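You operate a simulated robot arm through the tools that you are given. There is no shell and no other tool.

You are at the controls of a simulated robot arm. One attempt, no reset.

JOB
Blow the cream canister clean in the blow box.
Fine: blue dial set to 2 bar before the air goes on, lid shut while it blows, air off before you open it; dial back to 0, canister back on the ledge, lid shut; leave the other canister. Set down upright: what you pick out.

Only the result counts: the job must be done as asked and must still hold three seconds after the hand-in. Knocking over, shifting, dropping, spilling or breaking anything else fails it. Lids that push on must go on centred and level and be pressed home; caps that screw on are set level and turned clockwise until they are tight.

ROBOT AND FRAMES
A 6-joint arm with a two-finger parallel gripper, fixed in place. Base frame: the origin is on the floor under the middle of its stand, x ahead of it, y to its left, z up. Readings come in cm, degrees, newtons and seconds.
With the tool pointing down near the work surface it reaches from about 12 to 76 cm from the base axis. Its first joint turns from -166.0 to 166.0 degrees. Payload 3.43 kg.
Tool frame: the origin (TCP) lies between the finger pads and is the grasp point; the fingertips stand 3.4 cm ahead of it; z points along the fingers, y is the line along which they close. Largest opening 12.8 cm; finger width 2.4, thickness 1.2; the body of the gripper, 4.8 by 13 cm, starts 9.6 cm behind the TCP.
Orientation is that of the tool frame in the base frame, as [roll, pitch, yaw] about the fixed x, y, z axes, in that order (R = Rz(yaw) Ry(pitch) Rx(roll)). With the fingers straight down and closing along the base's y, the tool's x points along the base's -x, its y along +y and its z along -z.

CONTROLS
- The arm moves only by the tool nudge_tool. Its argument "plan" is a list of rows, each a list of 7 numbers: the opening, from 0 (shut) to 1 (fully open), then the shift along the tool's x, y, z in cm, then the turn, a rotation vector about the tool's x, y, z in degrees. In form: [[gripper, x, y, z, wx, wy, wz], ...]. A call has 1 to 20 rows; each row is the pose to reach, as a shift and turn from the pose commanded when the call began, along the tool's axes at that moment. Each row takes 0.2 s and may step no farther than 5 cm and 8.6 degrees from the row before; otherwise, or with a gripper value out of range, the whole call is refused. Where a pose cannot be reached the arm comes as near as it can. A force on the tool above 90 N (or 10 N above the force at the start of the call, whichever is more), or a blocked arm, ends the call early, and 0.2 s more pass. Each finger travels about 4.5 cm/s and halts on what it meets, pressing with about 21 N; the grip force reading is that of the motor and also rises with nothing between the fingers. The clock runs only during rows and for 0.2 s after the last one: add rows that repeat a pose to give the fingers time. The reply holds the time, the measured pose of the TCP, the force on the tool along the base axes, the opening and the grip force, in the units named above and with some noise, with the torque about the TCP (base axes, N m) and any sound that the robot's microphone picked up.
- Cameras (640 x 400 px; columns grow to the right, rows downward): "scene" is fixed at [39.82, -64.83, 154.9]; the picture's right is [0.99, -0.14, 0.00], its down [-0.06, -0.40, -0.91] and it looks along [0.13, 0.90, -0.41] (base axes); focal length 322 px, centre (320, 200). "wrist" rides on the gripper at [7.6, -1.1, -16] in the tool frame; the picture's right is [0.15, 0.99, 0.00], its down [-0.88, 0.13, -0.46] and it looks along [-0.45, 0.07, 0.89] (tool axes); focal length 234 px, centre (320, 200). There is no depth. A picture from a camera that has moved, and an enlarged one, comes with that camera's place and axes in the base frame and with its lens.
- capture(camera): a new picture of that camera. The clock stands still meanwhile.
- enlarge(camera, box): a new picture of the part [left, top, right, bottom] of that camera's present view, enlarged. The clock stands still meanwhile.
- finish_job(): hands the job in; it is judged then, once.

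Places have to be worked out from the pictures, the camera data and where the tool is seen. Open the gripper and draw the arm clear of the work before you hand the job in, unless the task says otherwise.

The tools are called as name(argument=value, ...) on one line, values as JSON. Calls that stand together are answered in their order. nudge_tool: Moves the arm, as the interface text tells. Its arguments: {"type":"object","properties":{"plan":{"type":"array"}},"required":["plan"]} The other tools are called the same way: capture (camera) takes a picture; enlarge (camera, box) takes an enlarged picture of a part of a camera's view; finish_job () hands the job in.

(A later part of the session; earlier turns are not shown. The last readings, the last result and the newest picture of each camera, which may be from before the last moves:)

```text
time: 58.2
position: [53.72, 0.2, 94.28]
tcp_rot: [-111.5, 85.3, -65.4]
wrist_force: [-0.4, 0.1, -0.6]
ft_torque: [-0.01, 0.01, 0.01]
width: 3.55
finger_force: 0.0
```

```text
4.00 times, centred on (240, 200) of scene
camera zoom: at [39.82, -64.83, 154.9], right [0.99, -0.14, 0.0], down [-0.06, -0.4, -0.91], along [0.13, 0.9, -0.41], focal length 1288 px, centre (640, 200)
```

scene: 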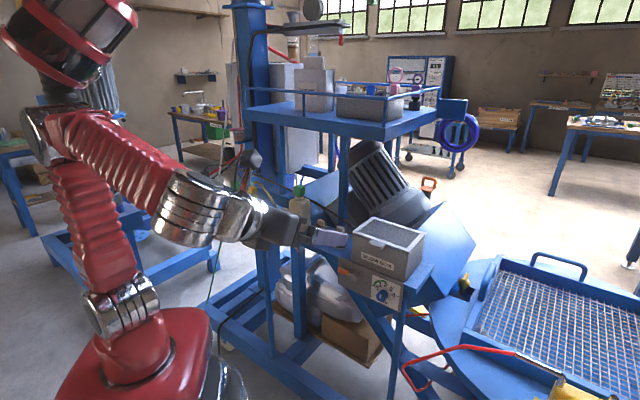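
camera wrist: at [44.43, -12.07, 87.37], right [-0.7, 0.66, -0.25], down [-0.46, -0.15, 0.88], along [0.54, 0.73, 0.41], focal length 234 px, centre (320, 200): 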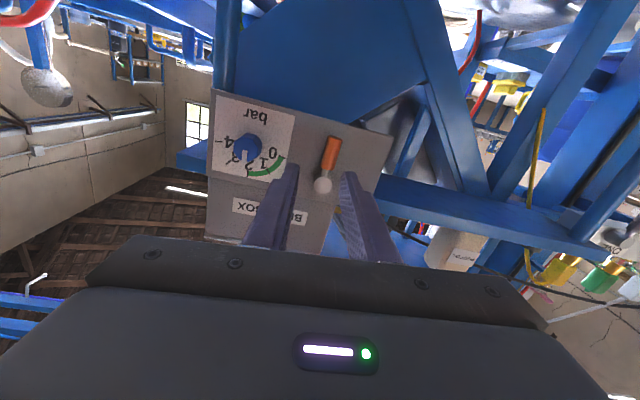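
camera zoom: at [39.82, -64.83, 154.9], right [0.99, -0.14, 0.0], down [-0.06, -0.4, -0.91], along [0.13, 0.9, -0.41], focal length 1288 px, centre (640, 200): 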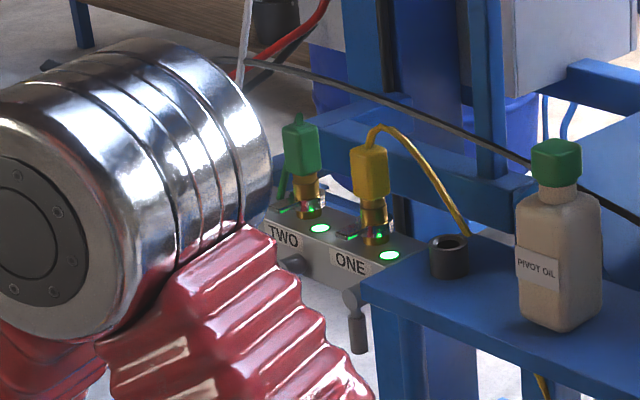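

The lever is straight down and the dial at 2. I'll zoom onto the canister through the lid glass to see whether it's changing.

enlarge(camera="scene", box=[372, 225, 404, 247])

nudge_tool(plan=[[0.28, 0, 0, -0.5, 0, 0, 0], [0.28, 0, 0, -0.5, 0, 0, 0], [0.28, 0, 0, -0.5, 0, 0, 0], [0.28, 0, 0, -0.5, 0, 0, 0], [0.28, 0, 0, -0.5, 0, 0, 0], [0.28, 0, 0, -0.5, 0, 0, 0], [0.28, 0, 0, -0.5, 0, 0, 0], [0.28, 0, 0, -0.5, 0, 0, 0], [0.28, 0, 0, -0.5, 0, 0, 0], [0.28, 0, 0, -0.5, 0, 0, 0]])

enlarge(camera="scene", box=[372, 225, 404, 247])

```text
16.00 times, centred on (388, 236) of scene
camera zoom: at [39.82, -64.83, 154.9], right [0.99, -0.14, 0.0], down [-0.06, -0.4, -0.91], along [0.13, 0.9, -0.41], focal length 5153 px, centre (-768, -376)
```

zoom: 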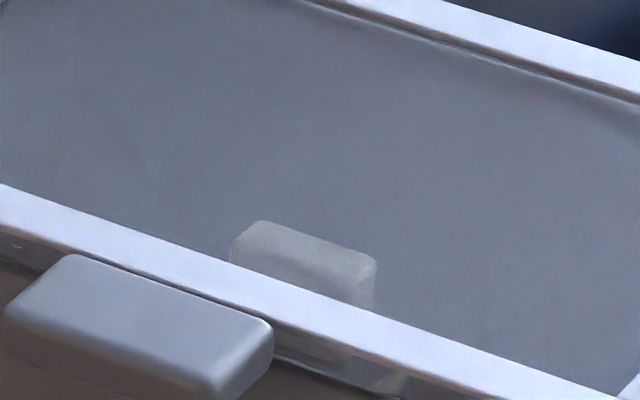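

```text
time: 60.4
position: [53.31, -0.05, 94.26]
tcp_rot: [-111.4, 85.3, -65.4]
wrist_force: [0.4, -0.6, -1.0]
ft_torque: [0.03, 0.0, 0.01]
width: 3.59
finger_force: 0.0
```

```text
16.00 times, centred on (388, 236) of scene
camera zoom: at [39.82, -64.83, 154.9], right [0.99, -0.14, 0.0], down [-0.06, -0.4, -0.91], along [0.13, 0.9, -0.41], focal length 5153 px, centre (-768, -376)
```

zoom: 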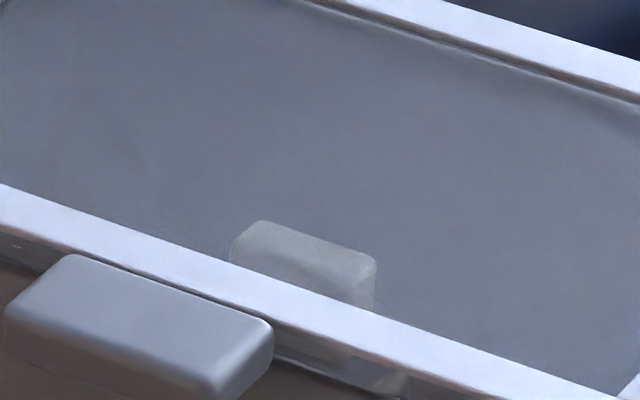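

From this angle the canister body isn't visible. I'll raise the arm and look down through the lid glass with the wrist camera; first lift clear.

nudge_tool(plan=[[0.28, -4, -0.5, -0.5, 0, 0, 1], [0.28, -8.5, -1.2, -0.5, 0, 0, 2], [0.28, -13, -2, -0.5, 0, 0, 3], [0.28, -17.5, -2.8, -0.5, 0, 0, 4], [0.28, -22, -3.6, -0.5, 0, 0, 4.7], [0.28, -26, -4.4, -0.5, 0, 0, 4.7]])

nudge_tool(plan=[[0.28, 0, 0, 1.5, 0, 8.2, 0], [0.28, 0, 0, 3, 0, 16.4, 0], [0.28, 0, 0, 4.5, 0, 24.6, 0], [0.28, 0, 0, 6, 0, 32.8, 0], [0.28, 0, 0, 7.5, 0, 41, 0], [0.28, 0, 0, 9, 0, 49.2, 0], [0.28, 0, 0, 10.5, 0, 57.4, 0], [0.28, 0, 0, 12, 0, 65.6, 0], [0.4, 0, 0, 13.5, 0, 73.8, 0], [0.5, 0, 0, 15, 0, 82, 0], [0.6, 0, 0, 16.5, 0, 90, 0]])

capture(camera="wrist")

```text
time: 61.8
position: [55.37, -1.51, 120.68]
tcp_rot: [167.8, 88.3, -146.1]
wrist_force: [-0.2, 0.2, 0.0]
ft_torque: [0.01, -0.03, -0.03]
width: 3.56
finger_force: 0.0
```

```text
time: 64.2
position: [66.66, 10.28, 120.18]
tcp_rot: [179.7, -1.8, -134.1]
wrist_force: [-0.5, 0.1, 1.1]
ft_torque: [0.0, -0.09, -0.02]
width: 7.67
finger_force: 0.0
```

```text
taken
camera wrist: at [62.49, 4.42, 136.22], right [-0.81, 0.58, 0.01], down [0.53, 0.73, 0.43], along [0.24, 0.35, -0.9], focal length 234 px, centre (320, 200)
```

wrist: 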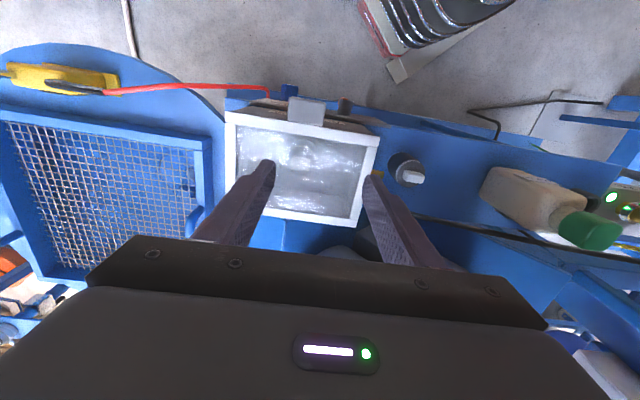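

enlarge(camera="wrist", box=[215, 85, 395, 235])

enlarge(camera="wrist", box=[380, 140, 440, 200])

```text
2.67 times, centred on (305, 160) of wrist
camera zoom: at [62.49, 4.42, 136.22], right [-0.81, 0.58, 0.01], down [0.53, 0.73, 0.43], along [0.24, 0.35, -0.9], focal length 624 px, centre (360, 307)
```

zoom: 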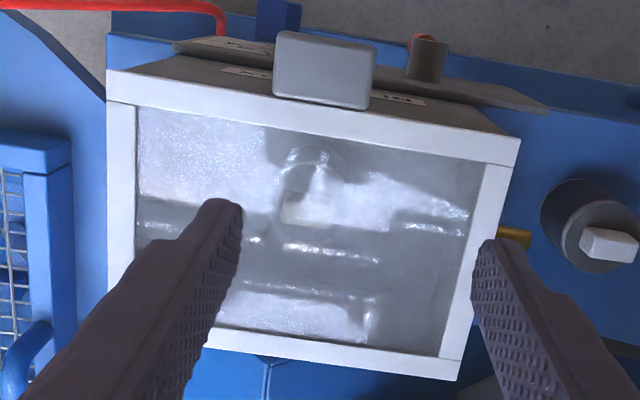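

```text
6.67 times, centred on (410, 170) of wrist
camera zoom: at [62.49, 4.42, 136.22], right [-0.81, 0.58, 0.01], down [0.53, 0.73, 0.43], along [0.24, 0.35, -0.9], focal length 1561 px, centre (-280, 400)
```

zoom: 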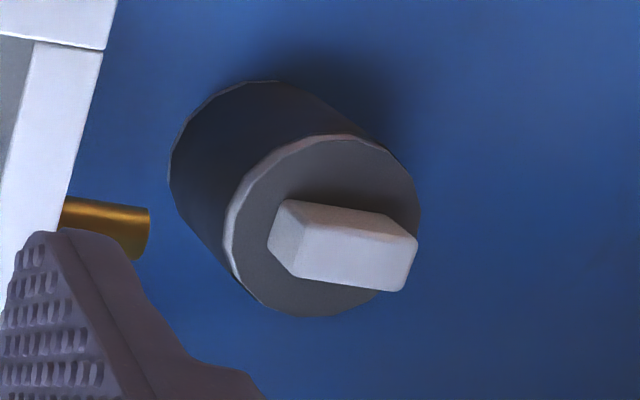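

Reflections on the glass make it hard to see. I'll zoom on the canister area and then try a slightly different angle.

enlarge(camera="wrist", box=[270, 115, 340, 185])

nudge_tool(plan=[[0.6, 3, 0, 1, 0, 0, 0], [0.8, 6, 0, 2, 0, 0, 0], [1, 8, 0, 2, 0, 0, 0]])

enlarge(camera="wrist", box=[230, 100, 390, 250])

```text
5.71 times, centred on (305, 150) of wrist
camera zoom: at [62.49, 4.42, 136.22], right [-0.81, 0.58, 0.01], down [0.53, 0.73, 0.43], along [0.24, 0.35, -0.9], focal length 1338 px, centre (406, 486)
```

zoom: 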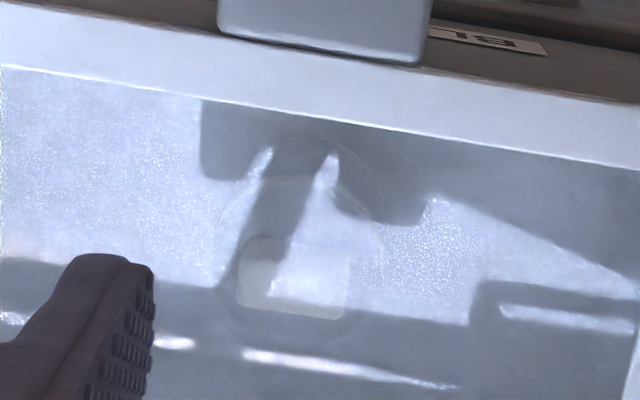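

```text
time: 65.0
position: [61.14, 4.55, 118.24]
tcp_rot: [179.8, -1.6, -134.1]
wrist_force: [-0.6, -0.5, -0.3]
ft_torque: [-0.02, -0.03, 0.0]
width: 12.78
finger_force: 0.1
```

```text
2.67 times, centred on (310, 175) of wrist
camera zoom: at [56.97, -1.31, 134.4], right [-0.81, 0.58, 0.01], down [0.53, 0.73, 0.43], along [0.24, 0.35, -0.9], focal length 624 px, centre (347, 267)
```

zoom: 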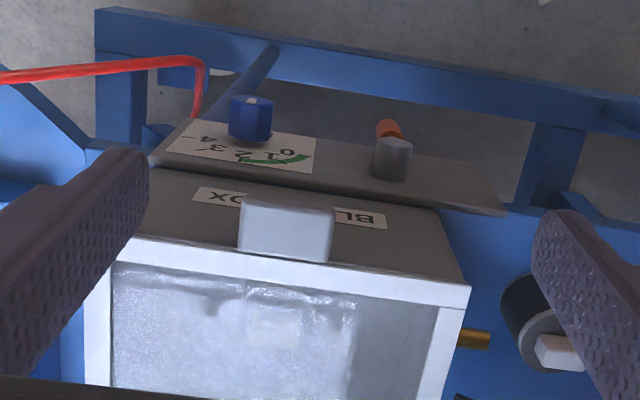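

Reflections dominate. I'll place the gripper so its own dark reflection covers the canister, which should let me see through the glass; fingertips stay above the lid.

nudge_tool(plan=[[1, -4, -0.7, 0, 0, 1, 0], [1, -8, -1.4, 1.5, 0, 1.7, 0], [1, -11.8, -2, 3.5, 0, 1.7, 0]])

capture(camera="wrist")

enlarge(camera="wrist", box=[230, 80, 410, 230])

```text
time: 65.8
position: [70.61, 11.68, 114.36]
tcp_rot: [179.8, -3.5, -134.0]
wrist_force: [-1.2, 0.7, 1.0]
ft_torque: [-0.02, -0.08, -0.01]
width: 12.8
finger_force: 0.1
```

```text
taken
camera wrist: at [66.89, 6.1, 130.8], right [-0.81, 0.58, 0.01], down [0.54, 0.74, 0.4], along [0.22, 0.34, -0.92], focal length 234 px, centre (320, 200)
```

wrist: 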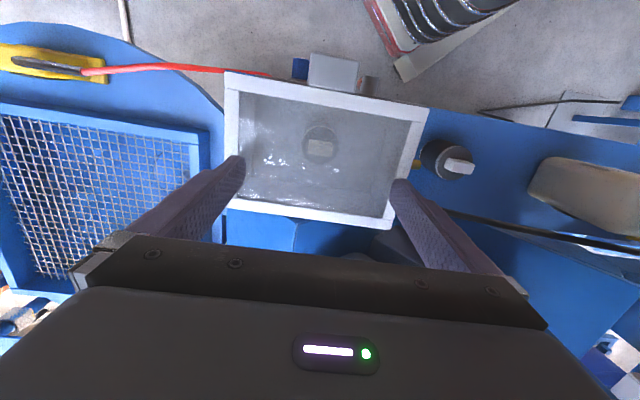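

```text
2.67 times, centred on (320, 155) of wrist
camera zoom: at [66.89, 6.1, 130.8], right [-0.81, 0.58, 0.01], down [0.54, 0.74, 0.4], along [0.22, 0.34, -0.92], focal length 624 px, centre (320, 320)
```

zoom: 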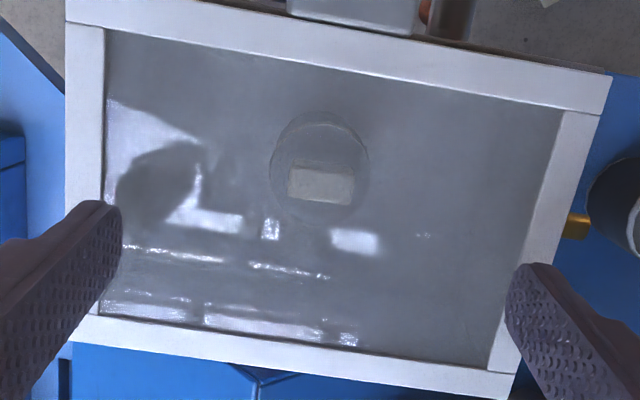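

Now the canister is visible through the glass. I zoom in to judge whether it is still dirty.

enlarge(camera="wrist", box=[295, 115, 345, 165])

enlarge(camera="wrist", box=[415, 130, 485, 190])

```text
8.00 times, centred on (320, 140) of wrist
camera zoom: at [66.89, 6.1, 130.8], right [-0.81, 0.58, 0.01], down [0.54, 0.74, 0.4], along [0.22, 0.34, -0.92], focal length 1873 px, centre (320, 680)
```

zoom: 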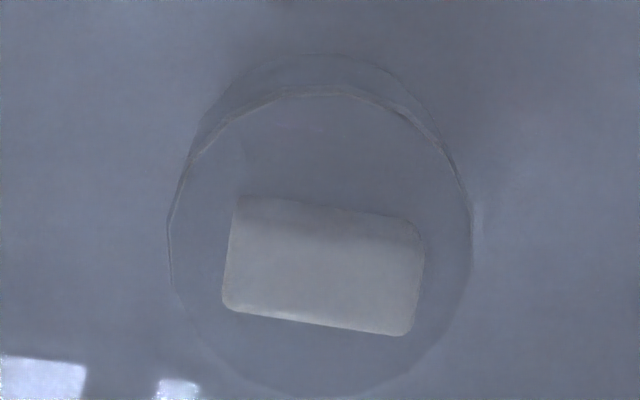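

```text
6.67 times, centred on (450, 160) of wrist
camera zoom: at [66.89, 6.1, 130.8], right [-0.81, 0.58, 0.01], down [0.54, 0.74, 0.4], along [0.22, 0.34, -0.92], focal length 1561 px, centre (-547, 467)
```

zoom: 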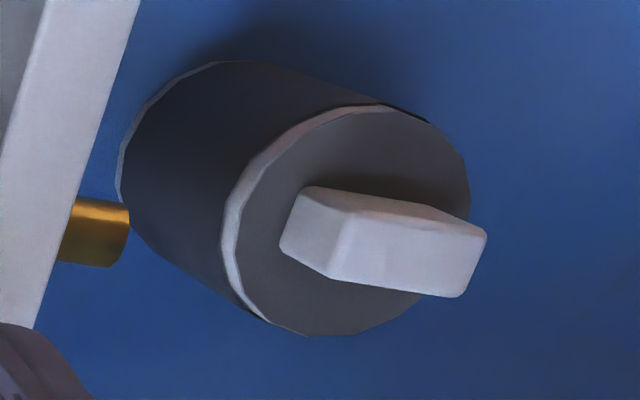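

The dark layer on the canister still shows and there is no hiss, so air likely isn't flowing in this lever position (or it isn't on yet). I'll go back to the lever with closed fingers, return it to the left, and test whether it turns upward. First, back off and turn the wrist.

nudge_tool(plan=[[0.9, 1.5, 0, 0, 0, 0, 8.2], [0.8, 3, 0, 0, 0, 0, 16.5], [0.7, 4.5, 0, 0, 0, 0, 24.8], [0.6, 6, 0, 0, 0, 0, 33.1], [0.5, 7.5, 0, 0, 0, 0, 41.4], [0.4, 9, 0, 0, 0, 0, 49.6], [0.3, 10.5, 0, 0, 0, 0, 57.9], [0.2, 12, 0, 0, 0, 0, 66.2], [0.1, 13.5, 0, 0, 0, 0, 74.5], [0, 15, 0, 0, 0, 0, 82.8], [0, 16.5, 0, 0, 0, 0, 91]])

```text
time: 68.2
position: [59.21, -0.21, 115.48]
tcp_rot: [-176.5, -0.2, 134.8]
wrist_force: [-0.4, 0.6, -0.1]
ft_torque: [0.01, -0.01, 0.0]
width: 0.0
finger_force: 21.6
```

Now I pitch the closed fingers to horizontal while descending in front of the panel, to the right of the hanging lever.

nudge_tool(plan=[[0, 0.2, 0, 2, -8.5, 0, 0], [0, 0.45, -0.1, 4, -17, 0, 0], [0, 0.65, -0.1, 6.1, -25.5, 0, 0], [0, 0.9, -0.1, 8.1, -34, 0, 0], [0, 1.1, -0.2, 10.1, -42.5, 0, 0], [0, 1.3, -0.2, 12.1, -51, 0, 0], [0, 1.5, -0.2, 14.2, -59.5, 0, 0], [0, 1.75, -0.3, 16.2, -68, 0, 0], [0, 2, -0.3, 18.2, -76.5, 0, 0], [0, 2.2, -0.3, 20.2, -85, 0, 0], [0, 2.4, -0.34, 22.2, -93.5, 0, 0]])

capture(camera="wrist")

enlarge(camera="scene", box=[300, 220, 420, 310])

```text
time: 70.6
position: [56.14, 0.41, 93.11]
tcp_rot: [89.9, -0.3, 135.0]
wrist_force: [-0.2, 0.5, 0.1]
ft_torque: [-0.01, -0.02, 0.03]
width: 0.0
finger_force: 21.1
```

```text
taken
camera wrist: at [39.35, -5.43, 92.14], right [-0.1, 0.1, 0.99], down [0.3, -0.95, 0.13], along [0.95, 0.31, 0.07], focal length 234 px, centre (320, 200)
```

wrist: 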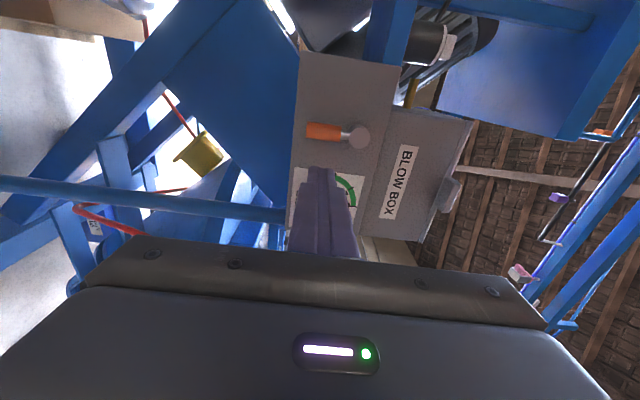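

```text
4.44 times, centred on (360, 265) of scene
camera zoom: at [39.82, -64.83, 154.9], right [0.99, -0.14, 0.0], down [-0.06, -0.4, -0.91], along [0.13, 0.9, -0.41], focal length 1431 px, centre (142, -89)
```

zoom: 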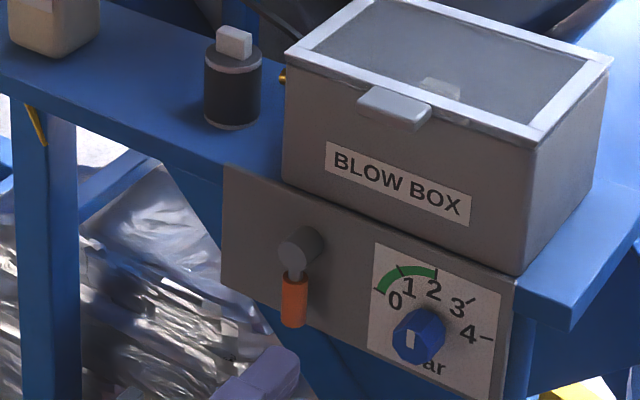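

The lever hangs exactly vertical. My closed fingers are to its right at S≈39.4, between lever and dial. I advance to lever depth.

nudge_tool(plan=[[0, 0, 0, 3, 0, 0, 0], [0, 0, 0.1, 5.5, 0, 0, 0], [0, 0, 0.2, 7.0, 0, 0, 0]])

enlarge(camera="wrist", box=[240, 110, 420, 250])

```text
time: 71.4
position: [61.17, 5.28, 93.57]
tcp_rot: [89.9, -0.3, 135.0]
wrist_force: [-4.5, -1.6, 0.2]
ft_torque: [-0.04, 0.01, 0.15]
width: 0.0
finger_force: 20.7
```

```text
2.86 times, centred on (330, 180) of wrist
camera zoom: at [44.37, -0.55, 92.33], right [-0.1, 0.1, 0.99], down [0.3, -0.95, 0.13], along [0.95, 0.31, 0.07], focal length 669 px, centre (291, 257)
```

zoom: 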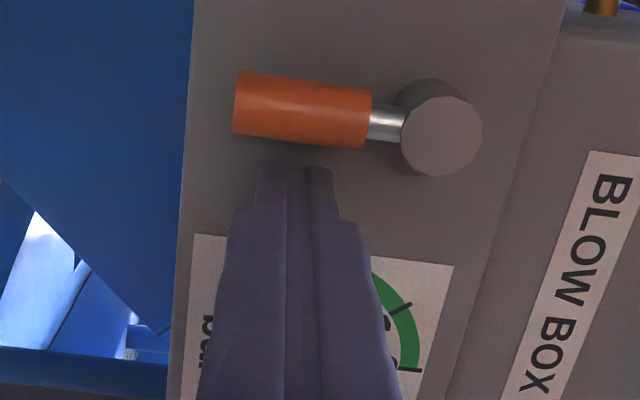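

I touched the panel lightly (4.5 N), so its face is near N≈50.4. I back off 3 mm and sweep the fingers around the hub, pushing the lever from below back toward the left.

nudge_tool(plan=[[0, 0, 0, -0.3, 0, 0, 0], [0, 0.82, -0.16, -0.3, 0, 0, 0], [0, 1.52, -0.48, -0.3, 0, 0, 0], [0, 2.26, -0.68, -0.3, 0, 0, 0], [0, 3.02, -0.75, -0.3, 0, 0, 0], [0, 3.78, -0.68, -0.3, 0, 0, 0], [0, 4.52, -0.48, -0.3, 0, 0, 0], [0, 5.22, -0.16, -0.3, 0, 0, 0], [0, 5.85, 0.28, -0.3, 0, 0, 0], [0, 6.39, 0.82, -0.3, 0, 0, 0]])

enlarge(camera="wrist", box=[240, 110, 420, 250])

enlarge(camera="scene", box=[300, 220, 420, 310])

```text
time: 73.6
position: [56.5, 9.48, 94.29]
tcp_rot: [89.8, -0.2, 135.1]
wrist_force: [-0.5, 0.5, 0.0]
ft_torque: [0.0, 0.03, -0.01]
width: 0.0
finger_force: 21.7
```

```text
2.86 times, centred on (330, 180) of wrist
camera zoom: at [39.71, 3.71, 93.22], right [-0.1, 0.1, 0.99], down [0.3, -0.95, 0.13], along [0.95, 0.31, 0.07], focal length 669 px, centre (291, 257)
```

zoom: 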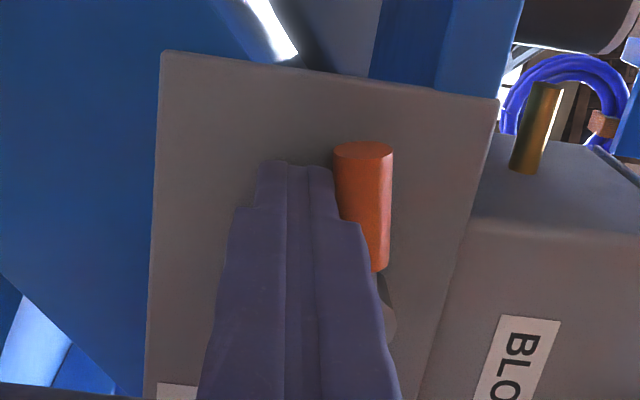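

```text
4.44 times, centred on (360, 265) of scene
camera zoom: at [39.82, -64.83, 154.9], right [0.99, -0.14, 0.0], down [-0.06, -0.4, -0.91], along [0.13, 0.9, -0.41], focal length 1431 px, centre (142, -89)
```

zoom: 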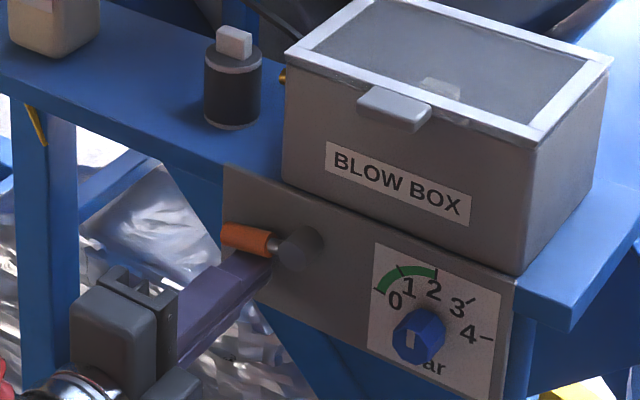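

The lever is back near horizontal-left. Now I push gently upward in small steps to see if it has a stop here or continues up.

nudge_tool(plan=[[0, 0.2, 0.35, 0, 0, 0, 0], [0, 0.3, 0.7, 0, 0, 0, 0]])

enlarge(camera="wrist", box=[240, 110, 420, 250])

```text
time: 74.2
position: [56.28, 9.83, 95.01]
tcp_rot: [89.8, -0.3, 134.9]
wrist_force: [0.4, -0.2, -0.6]
ft_torque: [0.01, 0.01, 0.0]
width: 0.01
finger_force: 21.2
```

```text
2.86 times, centred on (330, 180) of wrist
camera zoom: at [39.5, 3.99, 93.96], right [-0.1, 0.1, 0.99], down [0.3, -0.95, 0.13], along [0.95, 0.31, 0.07], focal length 669 px, centre (291, 257)
```

zoom: 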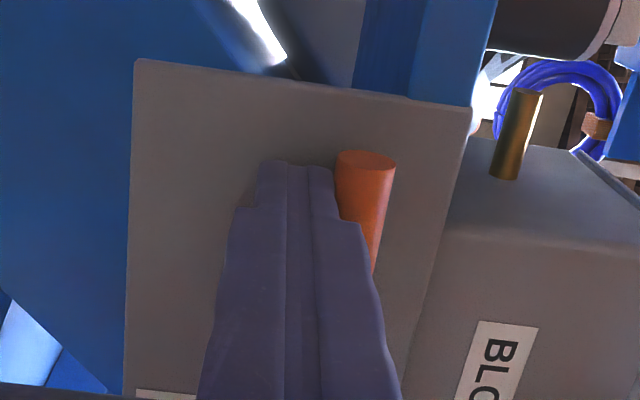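

Still no force; the lever should now be right at horizontal. I push another 0.8 cm upward.

nudge_tool(plan=[[0, 0, 0.3, 0, 0, 0, 0], [0, 0, 0.6, 0, 0, 0, 0], [0, 0, 0.9, 0, 0, 0, 0]])

enlarge(camera="wrist", box=[240, 110, 420, 250])

enlarge(camera="scene", box=[300, 220, 420, 310])

```text
time: 75.0
position: [56.28, 9.89, 95.36]
tcp_rot: [90.8, -0.6, 135.0]
wrist_force: [3.6, 0.0, -58.8]
ft_torque: [-0.7, 1.06, -0.06]
width: 0.01
finger_force: 21.4
```

```text
2.86 times, centred on (330, 180) of wrist
camera zoom: at [39.43, 4.02, 94.52], right [-0.08, 0.11, 0.99], down [0.3, -0.94, 0.13], along [0.95, 0.31, 0.05], focal length 669 px, centre (291, 257)
```

zoom: 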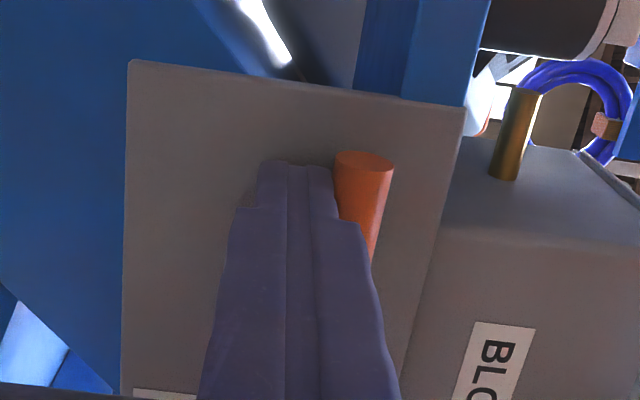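

```text
4.44 times, centred on (360, 265) of scene
camera zoom: at [39.82, -64.83, 154.9], right [0.99, -0.14, 0.0], down [-0.06, -0.4, -0.91], along [0.13, 0.9, -0.41], focal length 1431 px, centre (142, -89)
```

zoom: 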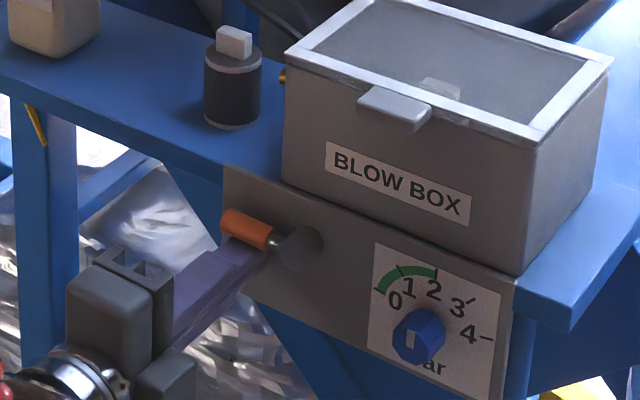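

The lever is firmly stopped at left (about 59 N), so its range is left (off) to down (on). I relieve the push and back off; next I'll check that the dial truly sits mid-range by gripping and turning it slightly while the air is off.

nudge_tool(plan=[[0, 0, -0.8, 0, 0, 0, 0], [0, 0, -1.2, -0.5, 0, 0, 0], [0, 0, -1.2, -3, 0, 0, 0], [0, 0, -1.2, -6.5, 0, 0, 0]])

capture(camera="wrist")

enlarge(camera="scene", box=[300, 220, 420, 310])

```text
time: 76.0
position: [51.84, 5.16, 94.78]
tcp_rot: [89.7, -0.2, 135.1]
wrist_force: [-0.3, -0.6, 0.0]
ft_torque: [-0.03, 0.01, 0.01]
width: 0.01
finger_force: 20.9
```

```text
taken
camera wrist: at [35.06, -0.74, 93.67], right [-0.1, 0.1, 0.99], down [0.3, -0.95, 0.13], along [0.95, 0.31, 0.07], focal length 234 px, centre (320, 200)
```

wrist: 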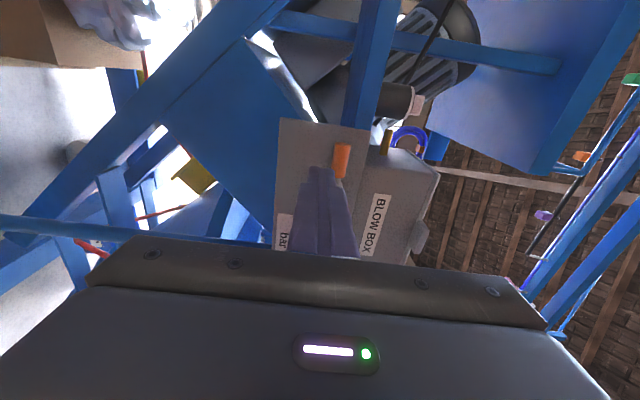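

```text
4.44 times, centred on (360, 265) of scene
camera zoom: at [39.82, -64.83, 154.9], right [0.99, -0.14, 0.0], down [-0.06, -0.4, -0.91], along [0.13, 0.9, -0.41], focal length 1431 px, centre (142, -89)
```

zoom: 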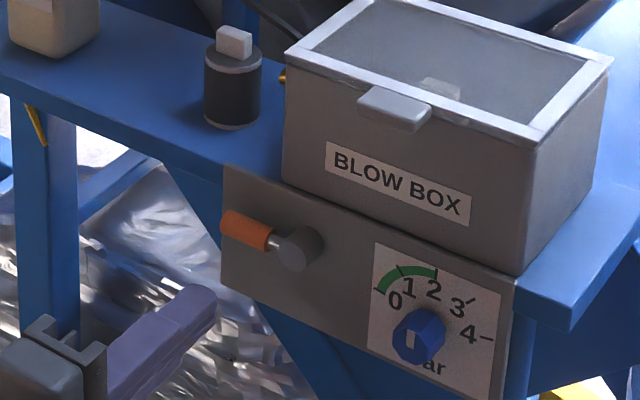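

The lever is back exactly where it began. Now I move over to the dial with the fingers opening above and below it.

nudge_tool(plan=[[0.1, -3, 0, -0.5, 0, 0, 0], [0.2, -6, -0.1, -0.5, 0, 0, 0], [0.3, -9, -0.2, -0.5, 0, 0, 0], [0.4, -12, -0.3, -0.5, 0, 0, 0], [0.45, -12.25, -0.3, -0.5, 0, 0, 0], [0.45, -12.25, -0.3, -0.5, 0, 0, 0]])

enlarge(camera="wrist", box=[220, 90, 420, 250])

```text
time: 77.4
position: [59.93, -3.88, 94.42]
tcp_rot: [89.8, -0.3, 134.9]
wrist_force: [0.3, 0.2, -0.5]
ft_torque: [-0.02, -0.02, 0.0]
width: 5.77
finger_force: 0.1
```

```text
2.50 times, centred on (320, 170) of wrist
camera zoom: at [43.26, -9.79, 93.34], right [-0.1, 0.1, 0.99], down [0.3, -0.95, 0.13], along [0.95, 0.31, 0.07], focal length 585 px, centre (320, 275)
```

zoom: 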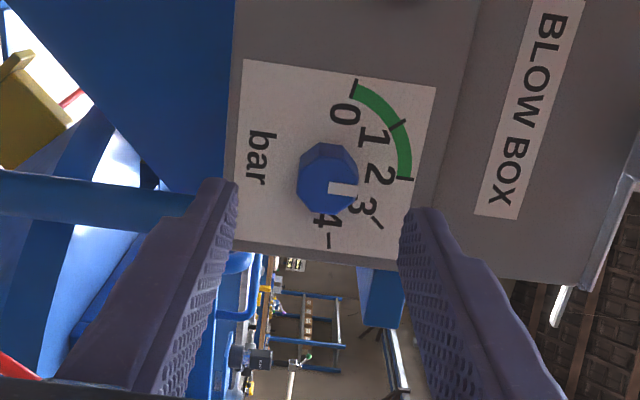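

I'm in front of the dial. Let me zoom right in for an exact read of the pointer before gripping.

enlarge(camera="wrist", box=[290, 110, 370, 180])

```text
5.71 times, centred on (330, 145) of wrist
camera zoom: at [43.26, -9.79, 93.34], right [-0.1, 0.1, 0.99], down [0.3, -0.95, 0.13], along [0.95, 0.31, 0.07], focal length 1338 px, centre (263, 514)
```

zoom: 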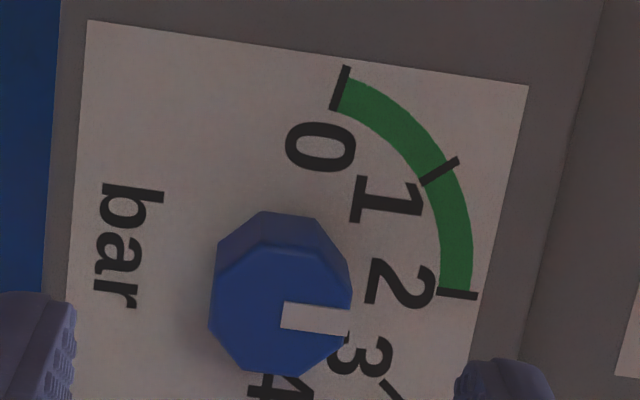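

The pointer stands at 2 within a degree. I centre on the knob (S≈45.3, z≈94.75) and advance so the fingertips surround it.

nudge_tool(plan=[[0.45, -0.2, 0.33, 2.5, 0, 0, 0], [0.45, -0.2, 0.33, 5, 0, 0, 0], [0.45, -0.2, 0.33, 6.7, 0, 0, 0]])

enlarge(camera="wrist", box=[230, 120, 410, 250])

```text
time: 78.2
position: [65.03, 0.76, 94.74]
tcp_rot: [90.0, -0.3, 134.9]
wrist_force: [-0.5, -0.3, -0.1]
ft_torque: [0.0, -0.02, -0.02]
width: 5.77
finger_force: 0.1
```

```text
3.08 times, centred on (320, 185) of wrist
camera zoom: at [48.2, -5.08, 93.6], right [-0.1, 0.1, 0.99], down [0.3, -0.95, 0.13], along [0.95, 0.31, 0.07], focal length 720 px, centre (320, 246)
```

zoom: 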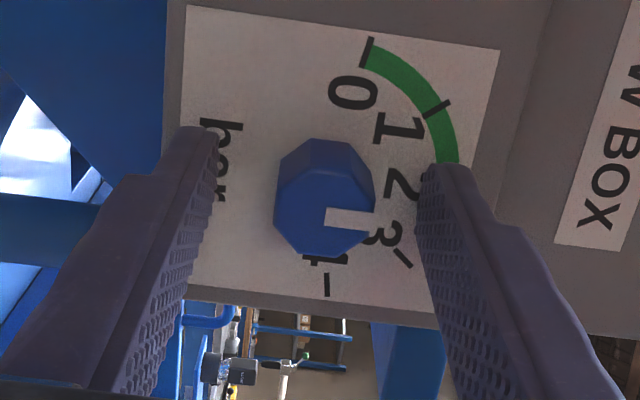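

The knob is centred between the fingertips. I close on it.

nudge_tool(plan=[[0.35, 0, 0, 0, 0, 0, 0], [0.25, 0, 0, 0, 0, 0, 0], [0.15, 0, 0, 0, 0, 0, 0], [0.12, 0, 0, 0, 0, 0, 0]])

enlarge(camera="wrist", box=[230, 120, 410, 250])

```text
time: 79.2
position: [65.09, 0.71, 94.83]
tcp_rot: [89.8, -0.2, 135.0]
wrist_force: [1.3, 1.5, 9.7]
ft_torque: [-0.23, 0.24, 0.22]
width: 2.55
finger_force: 40.6
```

```text
3.08 times, centred on (320, 185) of wrist
camera zoom: at [48.21, -5.1, 93.66], right [-0.1, 0.1, 0.99], down [0.3, -0.95, 0.13], along [0.95, 0.31, 0.07], focal length 720 px, centre (320, 246)
```

zoom: 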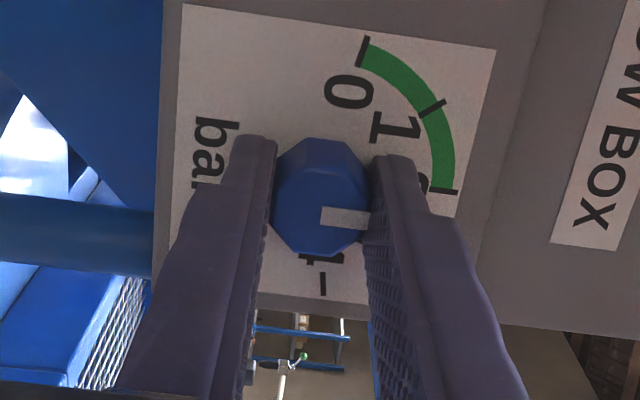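

It's gripped at 2.55 cm, slightly low by about 1 mm. I correct that and turn 16° counter-clockwise as a test to see whether the knob follows.

nudge_tool(plan=[[0.12, 0, 0.1, 0, 0, 0, 0], [0.12, 0, 0.1, 0, 0, 0, -8], [0.12, 0, 0.1, 0, 0, 0, -16], [0.12, 0, 0.1, 0, 0, 0, -16]])

enlarge(camera="wrist", box=[230, 120, 410, 250])

enlarge(camera="scene", box=[360, 255, 430, 305])

```text
time: 80.2
position: [64.89, 0.8, 94.74]
tcp_rot: [89.9, 15.8, 135.1]
wrist_force: [2.4, 2.2, 6.3]
ft_torque: [0.1, 0.71, 0.02]
width: 2.72
finger_force: 44.9
```

```text
3.08 times, centred on (320, 185) of wrist
camera zoom: at [48.51, -5.46, 91.59], right [-0.29, 0.29, 0.91], down [0.25, -0.9, 0.36], along [0.92, 0.34, 0.19], focal length 720 px, centre (320, 246)
```

zoom: 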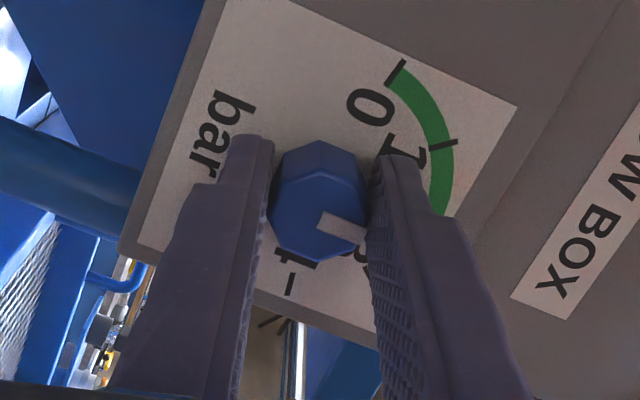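

```text
8.00 times, centred on (395, 280) of scene
camera zoom: at [39.82, -64.83, 154.9], right [0.99, -0.14, 0.0], down [-0.06, -0.4, -0.91], along [0.13, 0.9, -0.41], focal length 2577 px, centre (-280, -440)
```

zoom: 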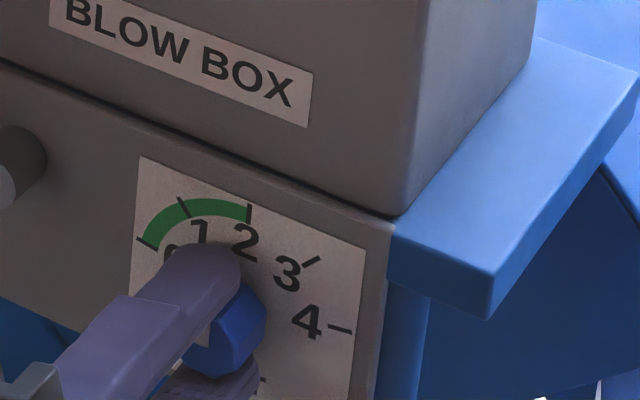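

The tool turned 16° but the knob seems not to have followed (the opening widened to 2.72). I'll zoom in to measure the pointer against the label.

enlarge(camera="wrist", box=[285, 130, 365, 210])

```text
5.00 times, centred on (325, 170) of wrist
camera zoom: at [48.51, -5.46, 91.59], right [-0.29, 0.29, 0.91], down [0.25, -0.9, 0.36], along [0.92, 0.34, 0.19], focal length 1171 px, centre (295, 350)
```

zoom: 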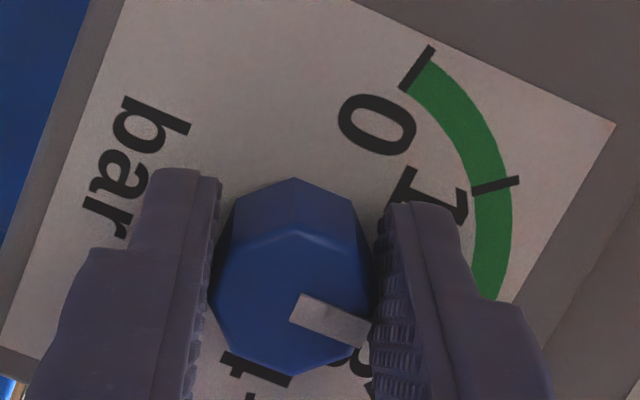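

The pointer still aligns with 2: the knob did not follow counter-clockwise (about 0.57 Nm of resistance). I return to 0° and test clockwise.

nudge_tool(plan=[[0.12, 0, 0, 0, 0, 0, 8], [0.12, 0, 0, 0, 0, 0, 16], [0.12, 0, 0, 0, 0, 0, 16]])

nudge_tool(plan=[[0.12, 0, 0, 0, 0, 0, 6], [0.12, 0, 0, 0, 0, 0, 12], [0.12, 0, 0, 0, 0, 0, 12]])

enlarge(camera="wrist", box=[280, 120, 360, 200])

```text
time: 81.0
position: [64.81, 0.89, 94.81]
tcp_rot: [89.9, -0.3, 135.0]
wrist_force: [1.7, 7.0, 8.5]
ft_torque: [-0.29, 0.29, 0.27]
width: 2.74
finger_force: 44.9
```

```text
time: 81.8
position: [64.88, 0.83, 94.88]
tcp_rot: [89.9, -12.1, 135.0]
wrist_force: [9.3, 17.8, 16.4]
ft_torque: [-0.29, 0.26, -0.36]
width: 2.73
finger_force: 45.1
```

```text
5.00 times, centred on (320, 160) of wrist
camera zoom: at [48.05, -5.02, 95.33], right [0.05, -0.05, 1.0], down [0.31, -0.95, -0.06], along [0.95, 0.31, -0.03], focal length 1171 px, centre (320, 400)
```

zoom: 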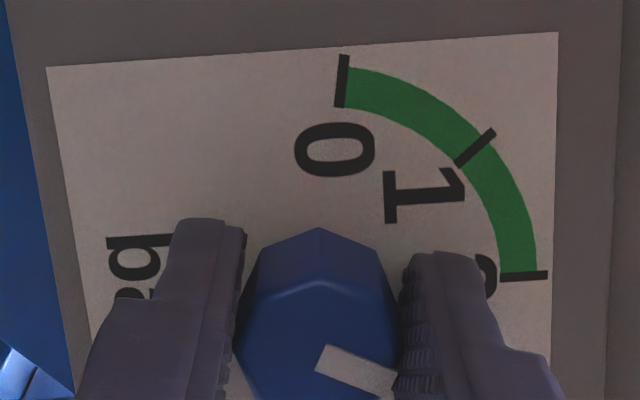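

Clockwise the knob followed fully: the pointer is now about 28° past 2 (≈2.7 bar). I turn back counter-clockwise by 28° and beyond, to see where it stops.

nudge_tool(plan=[[0.12, 0, 0, 0, 0, 0, -7], [0.12, 0, 0, 0, 0, 0, -14], [0.12, 0, 0, 0, 0, 0, -21], [0.12, 0, 0, 0, 0, 0, -21]])

enlarge(camera="wrist", box=[280, 120, 360, 200])

```text
time: 82.8
position: [64.99, 0.86, 94.75]
tcp_rot: [90.0, 8.8, 135.1]
wrist_force: [2.5, 14.3, 10.4]
ft_torque: [-0.32, 0.3, 0.95]
width: 2.77
finger_force: 45.0
```

```text
5.00 times, centred on (320, 160) of wrist
camera zoom: at [48.28, -5.24, 92.5], right [-0.21, 0.21, 0.96], down [0.28, -0.92, 0.26], along [0.94, 0.32, 0.14], focal length 1171 px, centre (320, 400)
```

zoom: 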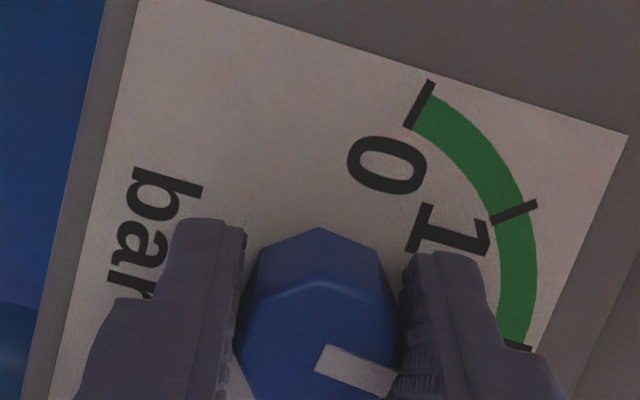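

The knob followed back down: the pointer is now about 5° past 2. I turn a further 16° counter-clockwise to see whether it's really blocked there.

nudge_tool(plan=[[0.12, 0, 0, 0, 0, 0, -7], [0.12, 0, 0, 0, 0, 0, -14], [0.12, 0, 0, 0, 0, 0, -20], [0.12, 0, 0, 0, 0, 0, -20]])

enlarge(camera="wrist", box=[280, 120, 360, 200])

```text
time: 83.8
position: [64.95, 0.69, 94.64]
tcp_rot: [89.9, 28.8, 134.8]
wrist_force: [6.9, 1.4, 5.7]
ft_torque: [0.74, -0.43, -0.27]
width: 2.75
finger_force: 45.3
```

```text
5.00 times, centred on (320, 160) of wrist
camera zoom: at [49.17, -6.2, 90.09], right [-0.43, 0.43, 0.8], down [0.18, -0.82, 0.54], along [0.89, 0.37, 0.28], focal length 1171 px, centre (320, 400)
```

zoom: 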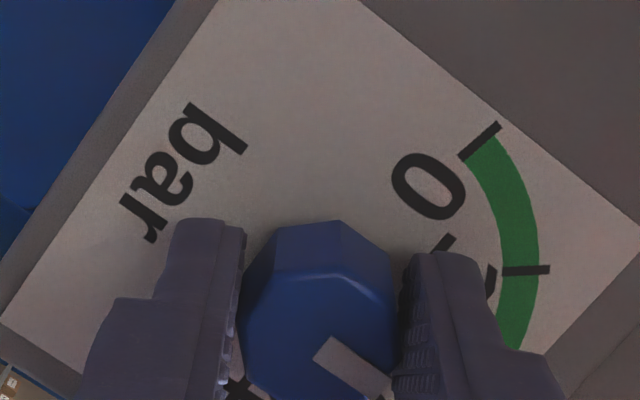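

The knob stops around −3° (pointer at about 2) and won't go lower, though it turns freely clockwise from there. I'll open, re-grip at a better roll, and probe how far it turns clockwise (air is off).

nudge_tool(plan=[[0.25, 0, 0, 0, 0, 0, 0], [0.35, 0, 0, 0, 0, 0, 0], [0.38, 0, 0.1, 0, 0, 0, -8], [0.38, 0, 0.1, 0, 0, 0, -16], [0.38, 0, 0.1, 0, 0, 0, -16]])

enlarge(camera="wrist", box=[260, 110, 380, 210])

enlarge(camera="scene", box=[360, 255, 430, 305])

```text
time: 85.0
position: [64.83, 0.72, 94.66]
tcp_rot: [90.0, 44.8, 134.9]
wrist_force: [0.1, -0.2, -1.0]
ft_torque: [0.0, 0.01, 0.02]
width: 4.85
finger_force: 0.1
```

```text
4.00 times, centred on (320, 160) of wrist
camera zoom: at [50.2, -7.21, 88.7], right [-0.57, 0.57, 0.6], down [0.05, -0.7, 0.71], along [0.82, 0.44, 0.37], focal length 937 px, centre (320, 360)
```

zoom: 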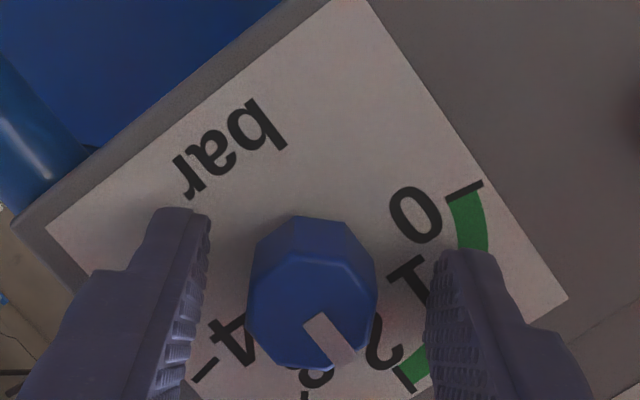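

```text
8.00 times, centred on (395, 280) of scene
camera zoom: at [39.82, -64.83, 154.9], right [0.99, -0.14, 0.0], down [-0.06, -0.4, -0.91], along [0.13, 0.9, -0.41], focal length 2577 px, centre (-280, -440)
```

zoom: 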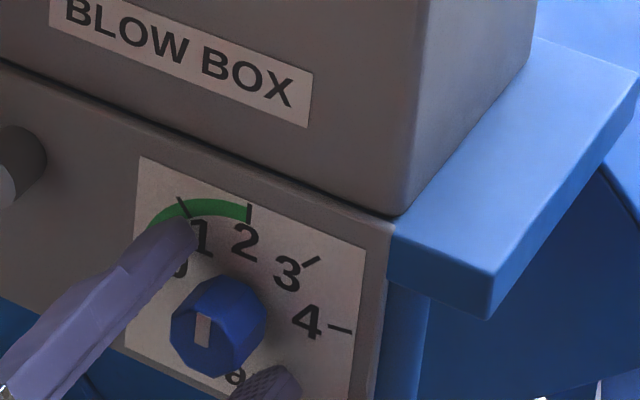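

The pointer rests at 2 again. Now I close at this roll and turn clockwise 90° to find the upper end.

nudge_tool(plan=[[0.28, 0, 0, 0, 0, 0, 0], [0.2, 0, 0, 0, 0, 0, 0], [0.12, 0, 0, 0, 0, 0, 0], [0.12, 0, 0, 0, 0, 0, 0], [0.12, 0, 0, 0, 0, 0, 6], [0.12, 0, 0, 0, 0, 0, 12], [0.12, 0, 0, 0, 0, 0, 18], [0.12, 0, 0, 0, 0, 0, 24], [0.12, 0, 0, 0, 0, 0, 30], [0.12, 0, 0, 0, 0, 0, 36], [0.12, 0, 0, 0, 0, 0, 40]])

enlarge(camera="wrist", box=[260, 110, 380, 210])

```text
time: 87.4
position: [64.94, 0.75, 94.77]
tcp_rot: [90.0, 4.6, 134.8]
wrist_force: [7.0, -16.6, -18.3]
ft_torque: [-0.24, 0.21, -1.53]
width: 2.57
finger_force: 44.7
```

```text
4.00 times, centred on (320, 160) of wrist
camera zoom: at [48.21, -5.2, 93.09], right [-0.16, 0.16, 0.97], down [0.29, -0.94, 0.2], along [0.94, 0.31, 0.1], focal length 937 px, centre (320, 360)
```

zoom: 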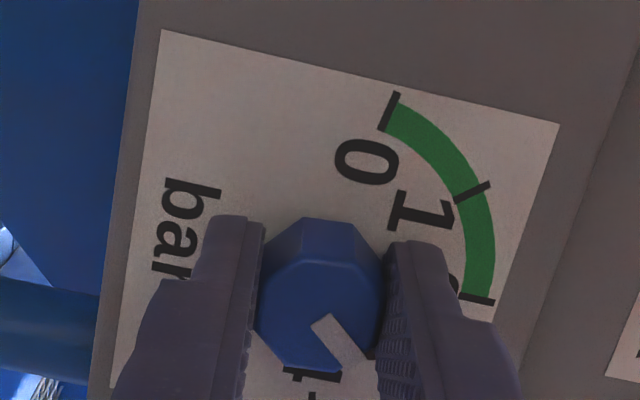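

The knob followed to about 2.9 bar. I keep turning clockwise another 48° to look for the upper stop.

nudge_tool(plan=[[0.12, 0, 0, 0, 0, 0, 7], [0.12, 0, 0, 0, 0, 0, 14], [0.12, 0, 0, 0, 0, 0, 21], [0.12, 0, 0, 0, 0, 0, 28], [0.12, 0, 0, 0, 0, 0, 35], [0.12, 0, 0, 0, 0, 0, 42], [0.12, 0, 0, 0, 0, 0, 48]])

enlarge(camera="wrist", box=[260, 110, 380, 210])

enlarge(camera="scene", box=[360, 255, 430, 305])

```text
time: 89.0
position: [65.0, 0.62, 94.76]
tcp_rot: [89.9, -43.5, 135.0]
wrist_force: [16.4, -26.5, -5.2]
ft_torque: [-0.79, 0.7, -0.5]
width: 2.58
finger_force: 45.1
```

```text
4.00 times, centred on (320, 160) of wrist
camera zoom: at [49.05, -6.05, 99.25], right [0.4, -0.41, 0.82], down [0.19, -0.84, -0.51], along [0.9, 0.36, -0.26], focal length 937 px, centre (320, 360)
```

zoom: 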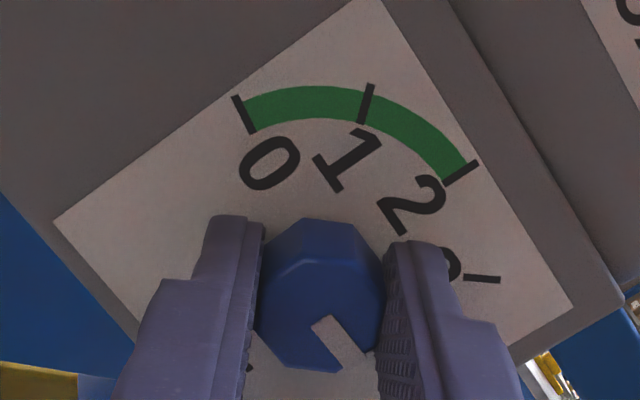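

```text
8.00 times, centred on (395, 280) of scene
camera zoom: at [39.82, -64.83, 154.9], right [0.99, -0.14, 0.0], down [-0.06, -0.4, -0.91], along [0.13, 0.9, -0.41], focal length 2577 px, centre (-280, -440)
```

zoom: 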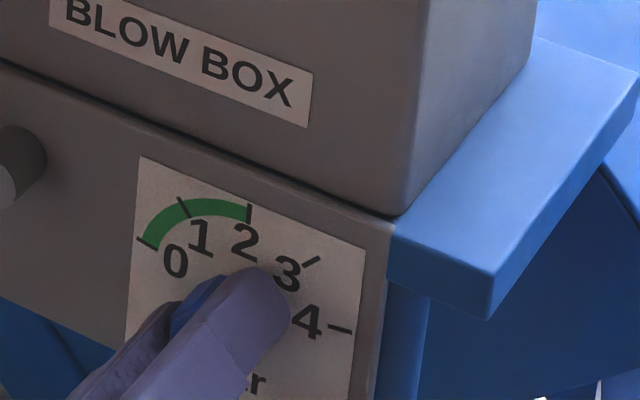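

The pointer is now about 84° past the top (at the 4 tick or slightly past) and still following. I turn 24° more to see whether it stops at 4.

nudge_tool(plan=[[0.12, 0, 0, 0, 0, 0, 6], [0.12, 0, 0, 0, 0, 0, 12], [0.12, 0, 0, 0, 0, 0, 18], [0.12, 0, 0, 0, 0, 0, 24]])

enlarge(camera="wrist", box=[260, 110, 380, 210])

```text
time: 90.0
position: [64.96, 0.71, 94.85]
tcp_rot: [89.6, -67.4, 135.3]
wrist_force: [19.1, -26.8, 0.6]
ft_torque: [-0.97, 0.86, -0.48]
width: 2.56
finger_force: 44.7
```

```text
4.00 times, centred on (320, 160) of wrist
camera zoom: at [50.71, -7.73, 101.44], right [0.6, -0.61, 0.52], down [0.0, -0.65, -0.76], along [0.8, 0.46, -0.39], focal length 937 px, centre (320, 360)
```

zoom: 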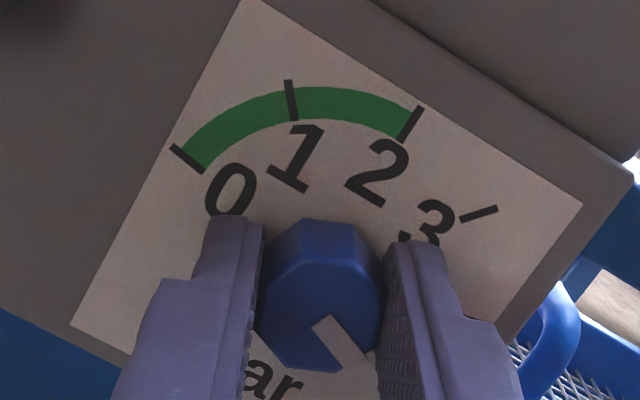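

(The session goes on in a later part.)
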